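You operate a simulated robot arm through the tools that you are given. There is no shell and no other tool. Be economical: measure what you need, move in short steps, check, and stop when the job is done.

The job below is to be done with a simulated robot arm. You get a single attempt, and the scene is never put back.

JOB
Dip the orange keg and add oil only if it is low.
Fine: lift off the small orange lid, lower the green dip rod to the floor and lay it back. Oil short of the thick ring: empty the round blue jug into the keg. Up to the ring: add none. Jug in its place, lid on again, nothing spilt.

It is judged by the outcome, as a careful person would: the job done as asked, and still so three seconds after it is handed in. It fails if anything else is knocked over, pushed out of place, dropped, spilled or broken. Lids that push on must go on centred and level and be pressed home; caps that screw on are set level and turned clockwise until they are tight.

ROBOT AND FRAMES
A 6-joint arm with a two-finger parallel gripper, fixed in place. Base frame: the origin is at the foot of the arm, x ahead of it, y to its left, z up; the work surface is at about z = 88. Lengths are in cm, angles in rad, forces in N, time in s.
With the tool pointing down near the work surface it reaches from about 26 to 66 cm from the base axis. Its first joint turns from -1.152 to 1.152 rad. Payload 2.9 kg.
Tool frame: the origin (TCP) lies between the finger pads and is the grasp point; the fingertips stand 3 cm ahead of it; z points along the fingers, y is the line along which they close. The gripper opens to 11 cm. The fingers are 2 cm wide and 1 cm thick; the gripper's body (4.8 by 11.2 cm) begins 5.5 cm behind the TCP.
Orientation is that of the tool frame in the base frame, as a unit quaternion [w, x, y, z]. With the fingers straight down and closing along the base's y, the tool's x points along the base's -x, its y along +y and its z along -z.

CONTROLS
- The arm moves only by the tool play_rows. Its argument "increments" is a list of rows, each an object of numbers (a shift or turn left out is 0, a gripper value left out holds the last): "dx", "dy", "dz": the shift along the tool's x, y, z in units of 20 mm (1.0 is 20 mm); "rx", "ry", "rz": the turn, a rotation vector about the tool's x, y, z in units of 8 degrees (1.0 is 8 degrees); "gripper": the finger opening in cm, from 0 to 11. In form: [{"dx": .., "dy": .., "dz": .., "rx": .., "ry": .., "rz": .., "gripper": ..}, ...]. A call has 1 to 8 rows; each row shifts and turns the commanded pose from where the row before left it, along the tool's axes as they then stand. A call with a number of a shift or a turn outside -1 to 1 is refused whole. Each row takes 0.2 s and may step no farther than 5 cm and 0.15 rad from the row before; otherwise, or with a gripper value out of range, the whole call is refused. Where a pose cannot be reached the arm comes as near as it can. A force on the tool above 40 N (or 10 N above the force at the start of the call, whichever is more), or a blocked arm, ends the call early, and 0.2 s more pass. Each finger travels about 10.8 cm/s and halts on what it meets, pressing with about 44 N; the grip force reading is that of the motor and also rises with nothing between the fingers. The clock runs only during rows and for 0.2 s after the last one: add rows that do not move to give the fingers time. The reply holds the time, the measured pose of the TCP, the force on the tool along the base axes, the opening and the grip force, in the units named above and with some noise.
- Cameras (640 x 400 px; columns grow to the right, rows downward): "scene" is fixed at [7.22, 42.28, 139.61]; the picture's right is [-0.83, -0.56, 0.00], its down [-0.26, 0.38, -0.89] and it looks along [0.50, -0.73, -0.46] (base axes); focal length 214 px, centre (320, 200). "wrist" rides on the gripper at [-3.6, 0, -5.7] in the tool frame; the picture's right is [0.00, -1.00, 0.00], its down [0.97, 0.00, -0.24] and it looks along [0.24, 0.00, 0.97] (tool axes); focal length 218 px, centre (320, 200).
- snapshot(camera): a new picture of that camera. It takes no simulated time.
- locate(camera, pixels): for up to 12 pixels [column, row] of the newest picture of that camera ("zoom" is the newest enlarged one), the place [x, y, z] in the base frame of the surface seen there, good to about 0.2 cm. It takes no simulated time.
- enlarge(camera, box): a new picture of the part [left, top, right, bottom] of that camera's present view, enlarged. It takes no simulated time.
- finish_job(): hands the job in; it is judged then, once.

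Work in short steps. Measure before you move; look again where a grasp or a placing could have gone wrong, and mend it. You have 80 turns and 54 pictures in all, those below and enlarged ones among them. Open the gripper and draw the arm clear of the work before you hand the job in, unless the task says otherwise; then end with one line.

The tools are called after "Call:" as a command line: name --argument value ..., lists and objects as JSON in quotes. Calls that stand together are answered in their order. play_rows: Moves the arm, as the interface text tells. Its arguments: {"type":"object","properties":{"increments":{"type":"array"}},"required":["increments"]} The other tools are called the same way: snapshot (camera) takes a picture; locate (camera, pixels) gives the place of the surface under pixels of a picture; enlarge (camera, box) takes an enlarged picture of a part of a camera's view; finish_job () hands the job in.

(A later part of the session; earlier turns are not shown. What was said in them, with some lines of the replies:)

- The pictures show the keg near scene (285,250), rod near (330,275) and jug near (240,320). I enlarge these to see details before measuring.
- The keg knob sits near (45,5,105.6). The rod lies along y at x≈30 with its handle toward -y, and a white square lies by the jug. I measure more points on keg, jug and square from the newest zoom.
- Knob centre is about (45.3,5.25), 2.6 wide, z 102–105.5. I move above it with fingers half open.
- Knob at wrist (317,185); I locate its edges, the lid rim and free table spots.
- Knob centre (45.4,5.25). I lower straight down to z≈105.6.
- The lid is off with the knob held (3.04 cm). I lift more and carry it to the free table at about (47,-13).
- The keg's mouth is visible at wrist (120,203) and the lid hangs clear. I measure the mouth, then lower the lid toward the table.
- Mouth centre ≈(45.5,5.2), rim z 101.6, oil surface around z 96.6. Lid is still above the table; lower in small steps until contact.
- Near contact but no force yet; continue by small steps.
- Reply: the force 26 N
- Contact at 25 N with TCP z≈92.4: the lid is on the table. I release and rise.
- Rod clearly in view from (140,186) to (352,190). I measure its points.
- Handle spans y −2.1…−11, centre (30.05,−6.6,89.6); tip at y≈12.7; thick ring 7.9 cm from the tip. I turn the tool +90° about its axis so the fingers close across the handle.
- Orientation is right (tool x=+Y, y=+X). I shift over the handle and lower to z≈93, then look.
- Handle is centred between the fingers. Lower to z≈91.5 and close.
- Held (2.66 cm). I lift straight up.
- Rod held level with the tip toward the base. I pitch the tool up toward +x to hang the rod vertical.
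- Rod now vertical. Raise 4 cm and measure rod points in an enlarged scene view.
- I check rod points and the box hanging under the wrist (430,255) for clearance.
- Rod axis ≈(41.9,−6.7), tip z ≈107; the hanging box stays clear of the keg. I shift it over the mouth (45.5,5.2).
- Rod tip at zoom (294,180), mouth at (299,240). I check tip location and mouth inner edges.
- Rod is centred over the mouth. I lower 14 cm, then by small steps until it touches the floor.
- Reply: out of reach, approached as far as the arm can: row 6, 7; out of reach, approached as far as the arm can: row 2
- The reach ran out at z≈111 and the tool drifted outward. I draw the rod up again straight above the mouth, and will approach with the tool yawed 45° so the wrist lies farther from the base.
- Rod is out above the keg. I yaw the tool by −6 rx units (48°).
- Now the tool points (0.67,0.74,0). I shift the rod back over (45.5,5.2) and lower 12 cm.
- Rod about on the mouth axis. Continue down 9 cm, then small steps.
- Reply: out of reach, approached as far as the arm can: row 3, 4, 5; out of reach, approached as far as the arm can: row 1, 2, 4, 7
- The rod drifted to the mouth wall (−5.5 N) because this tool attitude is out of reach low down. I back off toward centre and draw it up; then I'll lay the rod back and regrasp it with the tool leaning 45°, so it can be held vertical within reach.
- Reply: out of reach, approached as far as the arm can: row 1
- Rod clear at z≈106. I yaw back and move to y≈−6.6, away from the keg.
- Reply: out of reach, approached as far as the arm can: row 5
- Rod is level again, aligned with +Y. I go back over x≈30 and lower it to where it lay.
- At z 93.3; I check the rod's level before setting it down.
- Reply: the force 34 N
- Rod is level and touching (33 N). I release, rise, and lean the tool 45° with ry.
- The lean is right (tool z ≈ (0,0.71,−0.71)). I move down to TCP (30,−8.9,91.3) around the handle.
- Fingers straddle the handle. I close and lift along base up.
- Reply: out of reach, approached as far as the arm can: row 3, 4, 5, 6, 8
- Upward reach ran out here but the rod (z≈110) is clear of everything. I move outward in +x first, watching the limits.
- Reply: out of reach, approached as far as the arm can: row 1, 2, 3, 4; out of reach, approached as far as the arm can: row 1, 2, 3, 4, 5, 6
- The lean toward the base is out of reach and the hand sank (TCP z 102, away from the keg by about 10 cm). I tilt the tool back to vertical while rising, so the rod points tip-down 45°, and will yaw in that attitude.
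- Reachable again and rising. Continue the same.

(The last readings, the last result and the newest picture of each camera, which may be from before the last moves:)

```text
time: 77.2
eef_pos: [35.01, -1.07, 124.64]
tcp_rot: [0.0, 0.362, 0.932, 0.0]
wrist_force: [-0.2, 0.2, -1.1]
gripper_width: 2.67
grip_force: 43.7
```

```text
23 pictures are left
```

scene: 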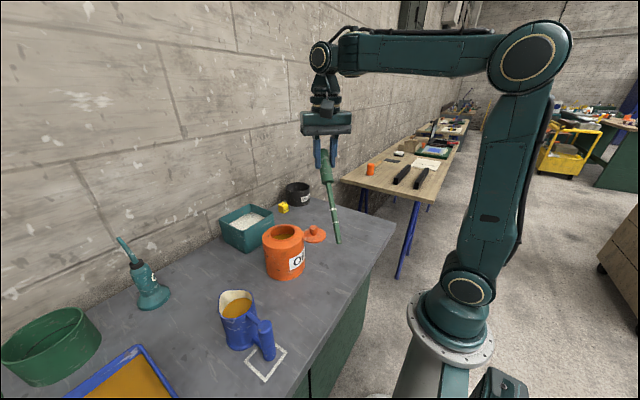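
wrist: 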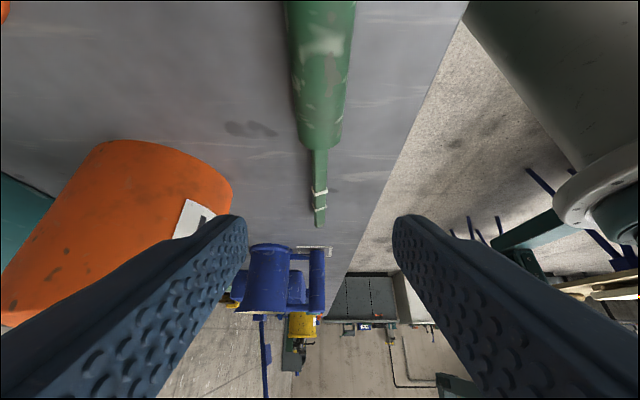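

Tool vertical at z 124.6, rod tip-down 45°. I finish the yaw (−42.5°), then pitch the remaining 45° outward.

Call:
play_rows --increments '[{"rz": -1}, {"rz": -1}, {"rz": -1}, {"rz": -1}, {"rz": -1}, {"rz": -0.31}]'

Call:
play_rows --increments '[{"dz": -1, "ry": -1}, {"dz": -0.5, "ry": -1}, {"ry": -1}, {"ry": -1}, {"ry": -1}, {"ry": -0.625}, {}]'

Call:
enlarge --camera "scene" --box '[240, 80, 400, 250]'

```text
time: 78.6
eef_pos: [35.17, -1.1, 124.5]
tcp_rot: [0.0, -0.001, 1.0, 0.0]
wrist_force: [0.5, 0.1, -0.8]
gripper_width: 2.63
grip_force: 44.6
```

```text
time: 80.2
eef_pos: [35.06, -1.15, 127.52]
tcp_rot: [0.384, 0.0, 0.923, 0.0]
wrist_force: [-0.2, 0.2, -0.2]
gripper_width: 2.66
grip_force: 44.4
```

```text
2.35 times, centred on (320, 165) of scene
```

zoom: 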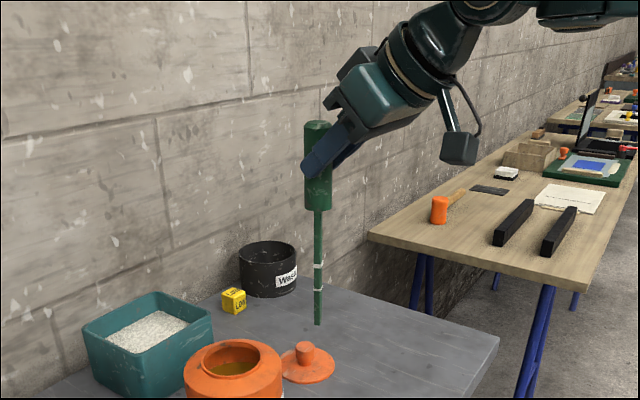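

Rod hangs vertical. I measure it.

Call:
locate --camera "zoom" --pixels '[[318, 220], [319, 250], [319, 300], [319, 320], [316, 135], [316, 195]]'

```text
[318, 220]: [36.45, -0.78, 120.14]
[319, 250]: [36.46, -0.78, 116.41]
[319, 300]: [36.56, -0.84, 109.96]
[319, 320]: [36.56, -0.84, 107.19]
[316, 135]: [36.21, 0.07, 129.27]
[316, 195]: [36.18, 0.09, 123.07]
```

Rod axis ≈(36.75,−1.15), tip z≈106.7. I shift to the mouth centre (45.5,5.2) at this height.

Call:
play_rows --increments '[{"dx": -0.62, "dz": 0.62, "dy": 0.64}, {"dx": -0.62, "dz": 0.62, "dy": 0.64}, {"dx": -0.62, "dz": 0.62, "dy": 0.64}, {"dx": -0.62, "dz": 0.62, "dy": 0.64}, {"dx": -0.61, "dz": 0.61, "dy": 0.62}, {}]'

Call:
play_rows --increments '[{"dx": 0.7, "dz": 0.7}, {"dx": 0.7, "dz": 0.7}, {}]'

Call:
enlarge --camera "scene" --box '[240, 140, 350, 290]'

```text
time: 81.6
eef_pos: [43.65, 5.28, 127.58]
tcp_rot: [0.383, 0.0, 0.924, 0.0]
wrist_force: [0.1, 0.3, -0.3]
gripper_width: 2.64
grip_force: 43.6
```

```text
time: 82.4
eef_pos: [43.82, 5.39, 123.51]
tcp_rot: [0.383, 0.0, 0.924, 0.001]
wrist_force: [-0.5, 0.2, -0.2]
gripper_width: 2.67
grip_force: 43.6
```

```text
2.67 times, centred on (295, 215) of scene
```

zoom: 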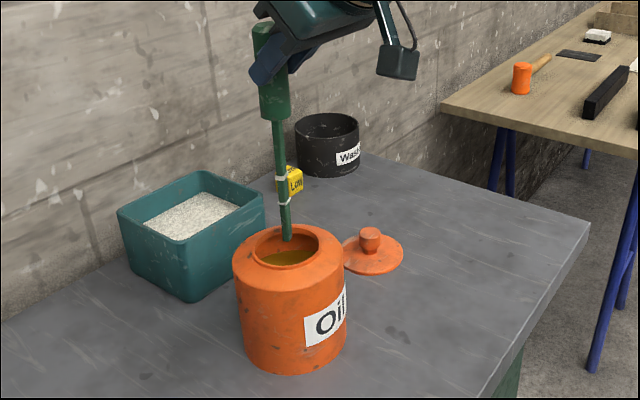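

Rod enters the mouth near its centre. I lower 12 cm further, then in small steps.

Call:
play_rows --increments '[{"dx": 0.7, "dz": 0.7}, {"dx": 0.7, "dz": 0.7}, {"dx": 0.7, "dz": 0.7}, {"dx": 0.7, "dz": 0.7}, {"dx": 0.7, "dz": 0.7}]'

Call:
play_rows --increments '[{"dx": 0.2, "dz": 0.2}, {"dx": 0.2, "dz": 0.2}, {"dx": 0.15, "dz": 0.15}, {"dx": 0.1, "dz": 0.1}]'

Call:
play_rows --increments '[{"dx": 0.1, "dz": 0.1}, {"dx": 0.1, "dz": 0.1}, {"dx": 0.1, "dz": 0.1}, {"dx": 0.1, "dz": 0.1}, {"dx": 0.1, "dz": 0.1}]'

Call:
enlarge --camera "scene" --box '[255, 190, 325, 260]'

```text
time: 83.6
eef_pos: [43.71, 5.42, 113.67]
tcp_rot: [0.384, 0.0, 0.923, 0.0]
wrist_force: [-0.6, -0.3, -1.3]
gripper_width: 2.67
grip_force: 44.1
```

```text
time: 84.6
eef_pos: [43.72, 5.34, 111.94]
tcp_rot: [0.383, 0.0, 0.924, 0.001]
wrist_force: [0.5, -0.4, -0.6]
gripper_width: 2.66
grip_force: 44.1
```

```text
time: 85.8
eef_pos: [43.79, 5.17, 110.45]
tcp_rot: [0.382, 0.0, 0.924, 0.001]
wrist_force: [0.2, 0.3, 0.0]
gripper_width: 2.64
grip_force: 43.9
```

```text
5.71 times, centred on (290, 225) of scene
```

zoom: 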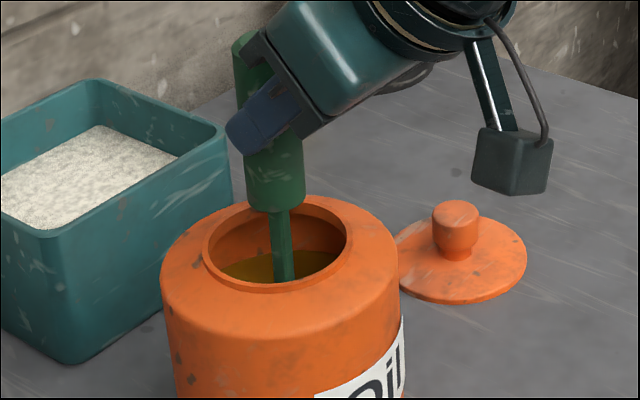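

Tip z ≈ 89.7, no contact yet. Continue in small steps.

Call:
play_rows --increments '[{"dx": 0.1, "dz": 0.1}, {"dx": 0.1, "dz": 0.1}, {"dx": 0.07, "dz": 0.07}, {"dx": 0.07, "dz": 0.07}]'

```text
time: 86.8
eef_pos: [43.77, 5.2, 109.92]
tcp_rot: [0.387, 0.001, 0.922, 0.0]
wrist_force: [-6.3, -0.3, 19.9]
gripper_width: 2.65
grip_force: 43.9
```

Floor touched (20 N up). I hold, then raise the rod straight up and read the wet mark.

Call:
play_rows --increments '[{}, {}, {"dx": -0.3, "dz": -0.3}, {"dx": -0.7, "dz": -0.7}, {"dx": -0.7, "dz": -0.7}, {"dx": -0.7, "dz": -0.7}, {"dx": -0.7, "dz": -0.7}, {"dx": -0.7, "dz": -0.7}]'

Call:
play_rows --increments '[{"dx": -0.7, "dz": -0.7}, {"dx": -0.7, "dz": -0.7}, {"dx": -0.7, "dz": -0.7}, {}]'

Call:
enlarge --camera "scene" --box '[265, 160, 315, 230]'

```text
time: 88.6
eef_pos: [43.64, 5.16, 120.23]
tcp_rot: [0.382, 0.0, 0.924, 0.0]
wrist_force: [0.0, -0.5, 0.1]
gripper_width: 2.66
grip_force: 44.0
```

```text
time: 89.6
eef_pos: [43.67, 5.19, 126.25]
tcp_rot: [0.383, 0.0, 0.924, 0.0]
wrist_force: [0.1, 0.8, -1.1]
gripper_width: 2.63
grip_force: 44.0
```

```text
5.71 times, centred on (290, 195) of scene
```

zoom: 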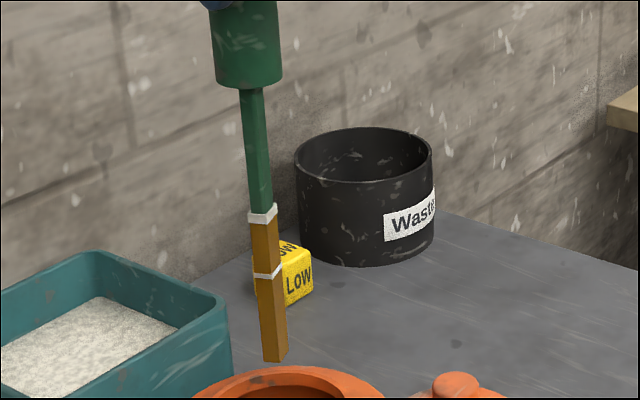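

The rod is coated brown up to about the thick ring (262,215). I enlarge right there to see whether there's a gap.

Call:
enlarge --camera "scene" --box '[303, 193, 317, 202]'

Call:
enlarge --camera "scene" --box '[304, 188, 320, 228]'

Call:
enlarge --camera "scene" --box '[280, 190, 292, 225]'

```text
16.00 times, centred on (310, 198) of scene
```

zoom: 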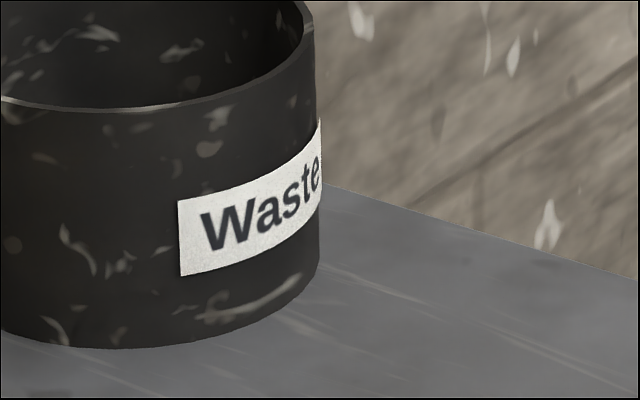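

```text
10.00 times, centred on (312, 208) of scene
```

zoom: 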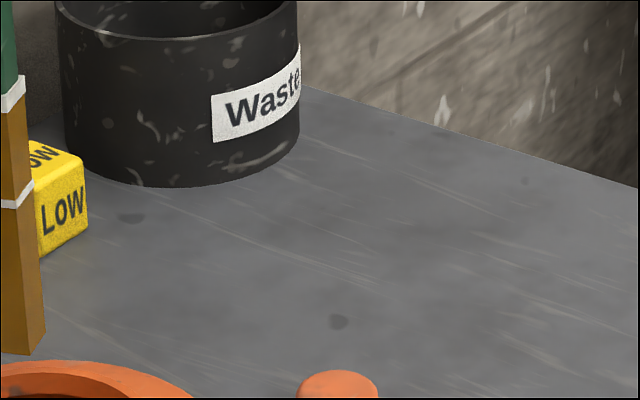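

```text
11.43 times, centred on (286, 208) of scene
```

zoom: 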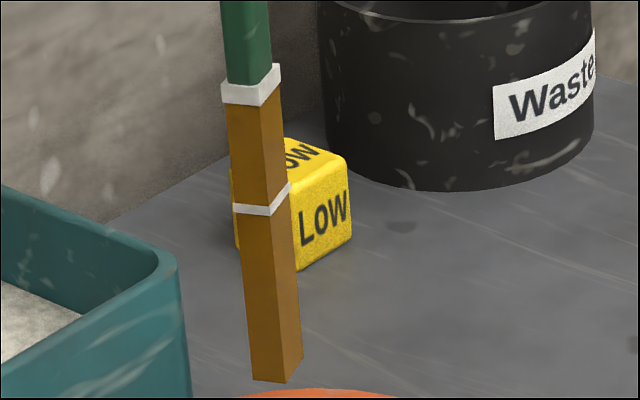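

No green gap: the coat reaches the thick ring, so the oil is up to the ring and none is to be added. The jug stays put. I now lay the rod back by reversing the path: away from the keg first.

Call:
play_rows --increments '[{"dx": 0.7, "dz": -0.7, "dy": -0.7}, {"dx": 0.7, "dz": -0.7, "dy": -0.7}, {"dx": 0.7, "dz": -0.7, "dy": -0.7}, {"dx": 0.7, "dz": -0.7, "dy": -0.6}, {"dx": 0.3, "dz": -0.3, "dy": -0.5}, {}]'

Call:
play_rows --increments '[{"ry": 1}, {"ry": 1}, {"ry": 1}, {"ry": 1}, {"ry": 1}, {"ry": 0.625}]'

Call:
play_rows --increments '[{"rz": 1}, {"rz": 1}, {"rz": 1}, {"rz": 1}, {"rz": 1}, {"rz": 1}]'

Call:
play_rows --increments '[{"rz": 1}, {"rz": 1}, {"rz": 1}, {"rz": 1}, {"rz": 1}, {"rz": 0.25}]'

```text
time: 91.0
eef_pos: [34.95, -1.18, 126.15]
tcp_rot: [0.383, 0.0, 0.924, 0.0]
wrist_force: [-0.1, 0.0, -0.2]
gripper_width: 2.65
grip_force: 43.6
```

```text
time: 92.4
eef_pos: [34.91, -1.16, 126.18]
tcp_rot: [-0.001, 0.0, 1.0, 0.0]
wrist_force: [0.4, -0.7, -0.9]
gripper_width: 2.64
grip_force: 44.4
```

```text
time: 93.8
eef_pos: [34.93, -1.13, 126.2]
tcp_rot: [0.0, 0.408, 0.913, 0.0]
wrist_force: [-0.1, 0.4, -0.3]
gripper_width: 2.64
grip_force: 43.2
```

```text
time: 95.2
eef_pos: [35.09, -1.13, 126.21]
tcp_rot: [0.0, 0.708, 0.706, 0.0]
wrist_force: [-0.1, 0.6, -0.5]
gripper_width: 2.62
grip_force: 44.1
```

Tool x=+Y, rod tip-down 45° toward +Y. I move to (30.06,−8.85) and descend to z≈109.

Call:
play_rows --increments '[{"dy": -0.7, "dx": -0.97}, {"dy": -0.7, "dx": -0.97}, {"dy": -0.7, "dx": -0.97}, {"dy": -0.41, "dx": -0.94}, {"dz": 1}, {"dz": 1}, {"dz": 1}, {"dz": 1}]'

Call:
play_rows --increments '[{"dz": 1}, {"dz": 1}, {"dz": 1}, {"dz": 1}, {"dz": 0.4}]'

Call:
play_rows --increments '[{"ry": 1}, {"ry": 1}, {"ry": 1, "dz": 0.5}, {"ry": 1, "dz": 0.5}, {"ry": 1}, {"ry": 0.625}, {}]'

Call:
enlarge --camera "scene" --box '[280, 170, 400, 320]'

```text
time: 97.0
eef_pos: [29.95, -8.94, 118.23]
tcp_rot: [-0.001, 0.707, 0.707, 0.0]
wrist_force: [0.5, 1.1, -0.5]
gripper_width: 2.63
grip_force: 43.6
```

```text
time: 98.2
eef_pos: [29.99, -8.89, 109.27]
tcp_rot: [0.0, 0.707, 0.707, 0.0]
wrist_force: [0.4, 0.4, -0.1]
gripper_width: 2.66
grip_force: 44.5
```

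```text
time: 99.8
eef_pos: [29.93, -8.16, 107.61]
tcp_rot: [-0.272, 0.653, 0.653, 0.271]
wrist_force: [0.1, 0.1, -0.6]
gripper_width: 2.67
grip_force: 43.9
```

```text
2.67 times, centred on (340, 245) of scene
```

zoom: 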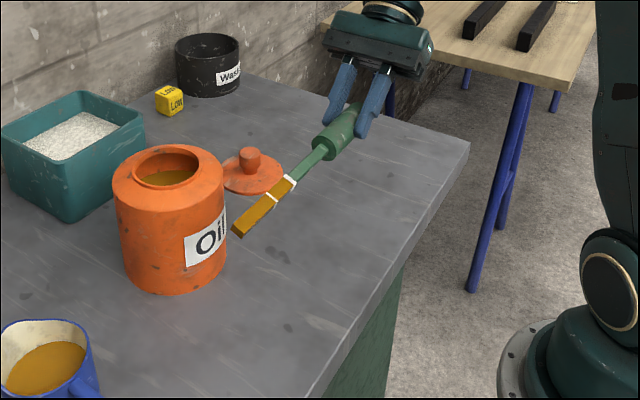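

Rod horizontal again at z≈106. I lower it to just above the table over its old place.

Call:
play_rows --increments '[{"dx": -0.675, "dz": 0.615, "dy": 0.06}, {"dx": -0.675, "dz": 0.615}, {"dx": -0.675, "dz": 0.615}, {"dx": -0.675, "dz": 0.615}, {"dx": -0.675, "dz": 0.615}, {"dx": -0.675, "dz": 0.615}, {"dx": -0.675, "dz": 0.615}, {"dx": -0.675, "dz": 0.615}]'

Call:
enlarge --camera "scene" --box '[290, 200, 400, 320]'

Call:
locate --camera "zoom" --pixels '[[215, 332], [250, 290], [285, 245], [310, 205]]'

```text
time: 101.6
eef_pos: [29.96, -8.81, 92.9]
tcp_rot: [-0.27, 0.654, 0.653, 0.271]
wrist_force: [-0.1, 0.5, -0.1]
gripper_width: 2.65
grip_force: 43.9
```

```text
3.33 times, centred on (345, 260) of scene
```

zoom: 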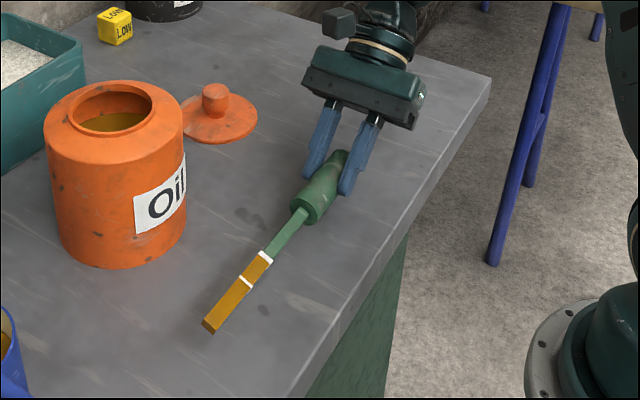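

```text
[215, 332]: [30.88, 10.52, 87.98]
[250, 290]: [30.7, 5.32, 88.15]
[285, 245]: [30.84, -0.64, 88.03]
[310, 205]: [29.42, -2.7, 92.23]
```

Call:
locate --camera "zoom" --pixels '[[210, 320], [230, 298], [260, 264], [292, 225]]'

Call:
play_rows --increments '[{"dx": -0.3, "dz": 0.3}, {"dx": -0.15, "dz": 0.15}, {"dx": -0.1, "dz": 0.1}, {"dx": -0.05, "dz": 0.05}]'

```text
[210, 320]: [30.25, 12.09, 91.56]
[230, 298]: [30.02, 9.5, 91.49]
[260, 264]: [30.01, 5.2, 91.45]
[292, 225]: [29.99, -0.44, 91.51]
```

```text
time: 102.6
eef_pos: [30.05, -8.81, 91.28]
tcp_rot: [-0.271, 0.653, 0.653, 0.271]
wrist_force: [-3.2, -2.1, 13.5]
gripper_width: 2.62
grip_force: 44.0
```

Level and touching the table (13.5 N). I release and withdraw along the tool axis, then stand the tool vertical.

Call:
play_rows --increments '[{"gripper": 6}, {}, {}, {"dz": -1}, {"dz": -1}, {"dx": 0.7, "dz": -0.7}, {"dx": 0.7, "dz": -0.7}]'

Call:
play_rows --increments '[{"ry": -1}, {"ry": -1}, {"ry": -1}, {"ry": -1}, {"ry": -1}, {"ry": -0.625}, {"dz": -1}, {"dz": -1}]'

Call:
play_rows --increments '[{"rz": -1}, {"rz": -1}, {"rz": -1}, {"rz": -1}, {"rz": -1}, {"rz": -1}]'

Call:
play_rows --increments '[{"rz": -1}, {"rz": -1}, {"rz": -1}, {"rz": -1}, {"rz": -1}, {"rz": -0.25}, {}]'

Call:
snapshot --camera "wrist"

```text
time: 104.2
eef_pos: [30.15, -11.56, 98.11]
tcp_rot: [-0.271, 0.654, 0.653, 0.27]
wrist_force: [0.0, 0.4, -0.1]
gripper_width: 5.99
grip_force: 0.0
```

```text
time: 106.0
eef_pos: [30.04, -11.73, 102.05]
tcp_rot: [0.0, 0.707, 0.707, 0.0]
wrist_force: [-1.1, 0.0, -0.6]
gripper_width: 6.01
grip_force: 0.0
```

```text
time: 107.4
eef_pos: [30.0, -11.65, 101.95]
tcp_rot: [-0.001, 0.356, 0.934, 0.0]
wrist_force: [-0.5, 0.0, 0.3]
gripper_width: 6.01
grip_force: 0.0
```

```text
time: 109.0
eef_pos: [30.04, -11.72, 101.98]
tcp_rot: [0.0, -0.002, 1.0, 0.0]
wrist_force: [0.4, -0.1, -0.3]
gripper_width: 5.99
grip_force: 0.0
```

```text
13 pictures are left
```

wrist: 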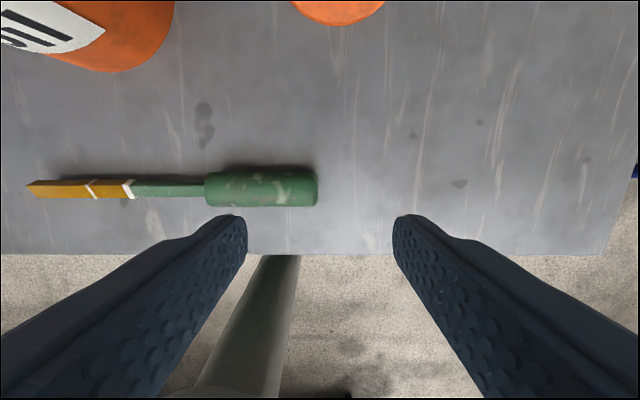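

The rod lies in its old place. I take one close look at the ring and coat to confirm the reading.

Call:
enlarge --camera "wrist" --box '[20, 160, 220, 215]'

```text
3.20 times, centred on (120, 188) of wrist
```

zoom: 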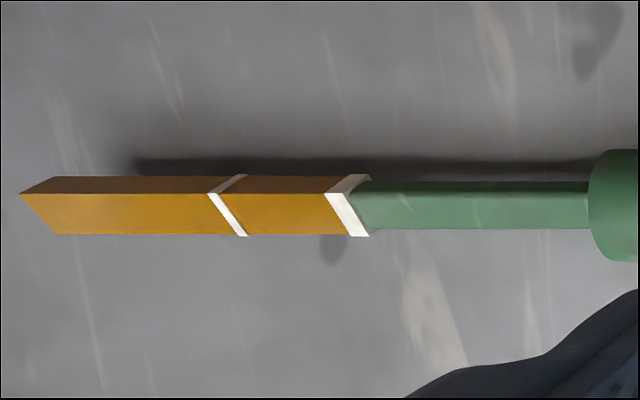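

Coat meets the thick ring with no gap: full, add none. I go to the lid near (47.3,−12.9).

Call:
play_rows --increments '[{"dx": -0.96, "dy": -0.07}, {"dx": -0.96, "dy": -0.07}, {"dx": -0.96, "dy": -0.07}, {"dx": -0.96, "dy": -0.07}, {"dx": -0.96, "dy": -0.07}, {"dx": -0.96, "dy": -0.07}, {"dx": -0.96, "dy": -0.07}, {"dx": -0.96, "dy": -0.07}]'

Call:
play_rows --increments '[{"dx": -0.9}, {}]'

Call:
snapshot --camera "wrist"

```text
time: 110.8
eef_pos: [45.49, -12.77, 102.01]
tcp_rot: [0.0, 0.0, 1.0, 0.001]
wrist_force: [0.2, 0.3, -0.1]
gripper_width: 6.0
grip_force: 0.0
```

```text
time: 111.4
eef_pos: [47.17, -12.66, 102.07]
tcp_rot: [0.0, 0.0, 1.0, -0.001]
wrist_force: [0.2, -0.1, 0.1]
gripper_width: 6.0
grip_force: 0.0
```

```text
11 pictures are left
```

wrist: 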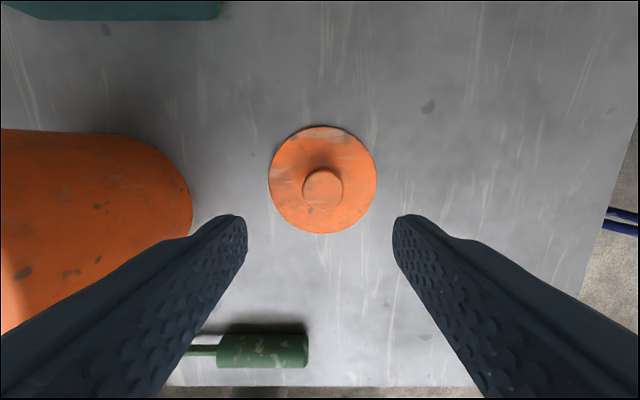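

Call:
locate --camera "wrist" --pixels '[[323, 188], [305, 188], [342, 188], [323, 170], [323, 206], [272, 180], [374, 180], [322, 130]]'

```text
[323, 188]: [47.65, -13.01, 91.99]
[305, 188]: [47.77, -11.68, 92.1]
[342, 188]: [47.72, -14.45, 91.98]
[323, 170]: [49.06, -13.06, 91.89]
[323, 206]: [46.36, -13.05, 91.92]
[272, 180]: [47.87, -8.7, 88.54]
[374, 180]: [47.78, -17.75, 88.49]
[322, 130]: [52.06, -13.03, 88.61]
```

Knob centre ≈(47.6,−13.05), top z 92. I lower to the same relative grip as before (TCP ≈47.35,−12.95,92.5) and close.

Call:
play_rows --increments '[{"dx": -0.08, "dy": -0.14, "dz": 0.8}, {"dz": 1}, {"dz": 1}, {"dz": 1}, {"dz": 0.97}, {}]'

Call:
play_rows --increments '[{"gripper": 2}, {}, {}, {}]'

Call:
play_rows --increments '[{"dz": -0.5}, {"dz": -1}, {"dz": -1}, {"dz": -1}, {"dz": -1}, {"dz": -1}, {"dz": -1}, {"dz": -1}]'

Call:
play_rows --increments '[{"dz": -1}, {"dz": -1}, {"dz": -0.5}, {}]'

```text
time: 112.8
eef_pos: [47.46, -13.1, 92.37]
tcp_rot: [0.0, -0.001, 1.0, 0.0]
wrist_force: [0.0, -0.5, -1.1]
gripper_width: 6.01
grip_force: 0.0
```

```text
time: 113.8
eef_pos: [47.48, -13.15, 92.51]
tcp_rot: [0.002, 0.0, 1.0, 0.0]
wrist_force: [0.4, -0.3, 5.0]
gripper_width: 2.99
grip_force: 44.4
```

```text
time: 115.6
eef_pos: [47.39, -13.07, 107.5]
tcp_rot: [0.0, 0.0, 1.0, 0.0]
wrist_force: [-0.3, 0.3, -0.8]
gripper_width: 3.0
grip_force: 44.8
```

```text
time: 116.6
eef_pos: [47.47, -12.96, 112.55]
tcp_rot: [0.0, 0.0, 1.0, 0.0]
wrist_force: [0.3, 0.4, -1.0]
gripper_width: 3.04
grip_force: 44.2
```

Lid held. I carry it over the keg at z≈112.5 (lid bottom ≈108, above the rim).

Call:
play_rows --increments '[{"dy": 0.92, "dx": 0.1}, {"dy": 0.92, "dx": 0.1}, {"dy": 0.92, "dx": 0.1}, {"dy": 0.92, "dx": 0.1}, {"dy": 0.92, "dx": 0.1}, {"dy": 0.92, "dx": 0.1}, {"dy": 0.92, "dx": 0.1}, {"dy": 0.92, "dx": 0.1}]'

Call:
play_rows --increments '[{"dy": 0.92, "dx": 0.1}, {"dy": 0.87, "dx": 0.12}, {}, {"dz": 1}, {"dz": 1}, {}]'

Call:
enlarge --camera "scene" --box '[245, 190, 325, 290]'

```text
time: 118.4
eef_pos: [45.81, 1.63, 112.48]
tcp_rot: [0.0, 0.0, 1.0, -0.001]
wrist_force: [-0.3, 0.8, 0.2]
gripper_width: 3.03
grip_force: 43.6
```

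```text
time: 119.8
eef_pos: [45.39, 5.23, 108.46]
tcp_rot: [0.0, -0.001, 1.0, 0.0]
wrist_force: [-0.6, -0.6, -1.1]
gripper_width: 3.01
grip_force: 43.8
```

```text
4.00 times, centred on (285, 240) of scene
```

zoom: 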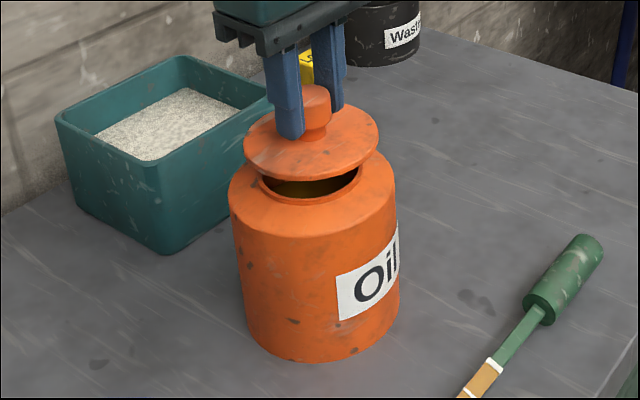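

Lid is centred and level above the mouth. I lower it in small steps until it seats (~z 105.75).

Call:
play_rows --increments '[{"dz": 0.5}, {"dz": 0.4}, {"dz": 0.2}, {"dz": 0.1}, {"dz": 0.1}]'

Call:
play_rows --increments '[{"dz": 0.06}, {"dz": 0.06}, {"dz": 0.06}]'

```text
time: 121.0
eef_pos: [45.36, 5.19, 106.06]
tcp_rot: [0.002, 0.0, 1.0, 0.002]
wrist_force: [-5.6, 0.1, 23.9]
gripper_width: 3.02
grip_force: 44.1
```

```text
time: 121.6
eef_pos: [45.48, 5.34, 106.04]
tcp_rot: [0.003, 0.001, 1.0, 0.001]
wrist_force: [2.3, 0.1, 3.3]
gripper_width: 3.0
grip_force: 44.3
stopped in row 2: the force on the tool passed its limit (the readings are from after the stop); the commanded pose is now the measured one
```

Seated with up to 40 N push at z≈106.04; I compare lid heights with the original (disc 102.1, knob top 105.5).

Call:
enlarge --camera "scene" --box '[245, 190, 325, 290]'

Call:
locate --camera "zoom" --pixels '[[312, 185], [260, 180], [365, 165], [300, 195], [340, 185], [312, 120], [275, 190], [250, 205], [300, 215]]'

```text
4.00 times, centred on (285, 240) of scene
```

zoom: 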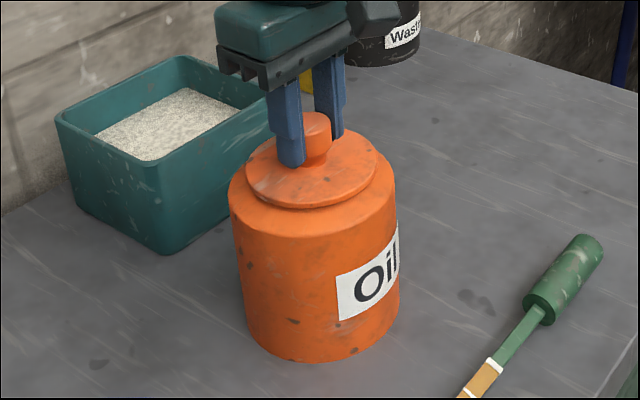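

```text
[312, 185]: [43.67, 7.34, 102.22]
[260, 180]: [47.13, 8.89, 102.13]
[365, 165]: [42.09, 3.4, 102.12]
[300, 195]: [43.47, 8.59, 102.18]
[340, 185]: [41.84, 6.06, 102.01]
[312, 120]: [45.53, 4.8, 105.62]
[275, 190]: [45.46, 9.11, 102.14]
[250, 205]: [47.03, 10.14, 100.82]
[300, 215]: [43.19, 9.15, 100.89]
```

Lid height equals the original (102.1) and it is level. One more press, then release and retreat upward.

Call:
play_rows --increments '[{"dz": 0.06}, {"dz": 0.06}]'

Call:
play_rows --increments '[{"gripper": 6}, {}, {}, {"dz": -1}, {"dz": -1}, {"dz": -1}, {"dz": -1}, {"dz": -1}]'

Call:
play_rows --increments '[{"dz": -1}, {"dz": -1}, {"dz": -1}, {"dz": -1}, {"dz": -1, "dx": 1}, {"dx": 1}, {"dx": 1}, {"dx": 1}]'

Call:
snapshot --camera "wrist"

Call:
snapshot --camera "scene"

```text
time: 122.2
eef_pos: [45.45, 5.21, 106.01]
tcp_rot: [0.007, 0.0, 1.0, 0.0]
wrist_force: [-3.1, 1.1, 29.8]
gripper_width: 2.97
grip_force: 44.2
```

```text
time: 124.0
eef_pos: [45.37, 5.39, 115.77]
tcp_rot: [0.002, 0.0, 1.0, 0.001]
wrist_force: [0.0, -0.2, -0.3]
gripper_width: 5.97
grip_force: 0.0
```

```text
time: 125.8
eef_pos: [37.26, 5.11, 125.79]
tcp_rot: [0.003, 0.0, 1.0, 0.0]
wrist_force: [-0.5, 0.1, 1.2]
gripper_width: 6.0
grip_force: 0.0
```

```text
8 pictures are left
```

wrist: 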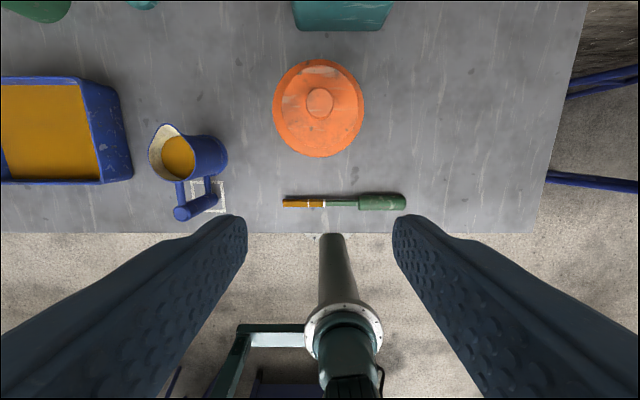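

```text
7 pictures are left
```

scene: 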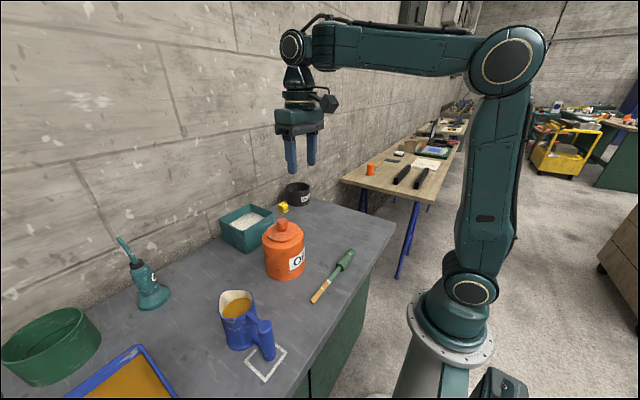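

The lid looks seated and centred, rod laid back, jug untouched. One last measurement of lid level and keg position.

Call:
enlarge --camera "wrist" --box '[260, 50, 380, 165]'

Call:
locate --camera "wrist" --pixels '[[285, 100], [353, 100], [319, 70], [318, 138], [320, 102], [278, 108], [360, 108], [318, 62]]'

```text
3.48 times, centred on (320, 108) of wrist
```

zoom: 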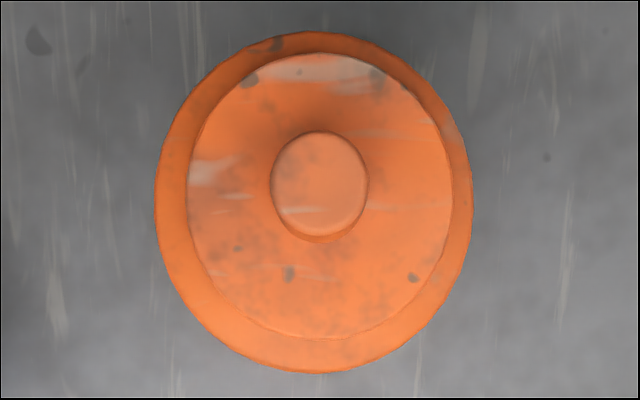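

```text
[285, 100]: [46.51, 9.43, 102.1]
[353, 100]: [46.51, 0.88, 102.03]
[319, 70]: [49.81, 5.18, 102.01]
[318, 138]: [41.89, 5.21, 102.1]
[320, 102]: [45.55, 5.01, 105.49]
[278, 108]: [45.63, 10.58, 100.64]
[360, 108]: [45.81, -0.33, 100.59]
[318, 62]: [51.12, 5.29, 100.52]
```

The lid is level at z 102.1, the same as at the start, and centred to about 0.2 cm. The arm is clear and the gripper is open, so I hand in.

Call:
finish_job

```text
The job is handed in.
```

The dip showed oil up to the thick ring, so I added none; the rod is back where it lay, the lid is on level and pressed down, and the jug was not touched.
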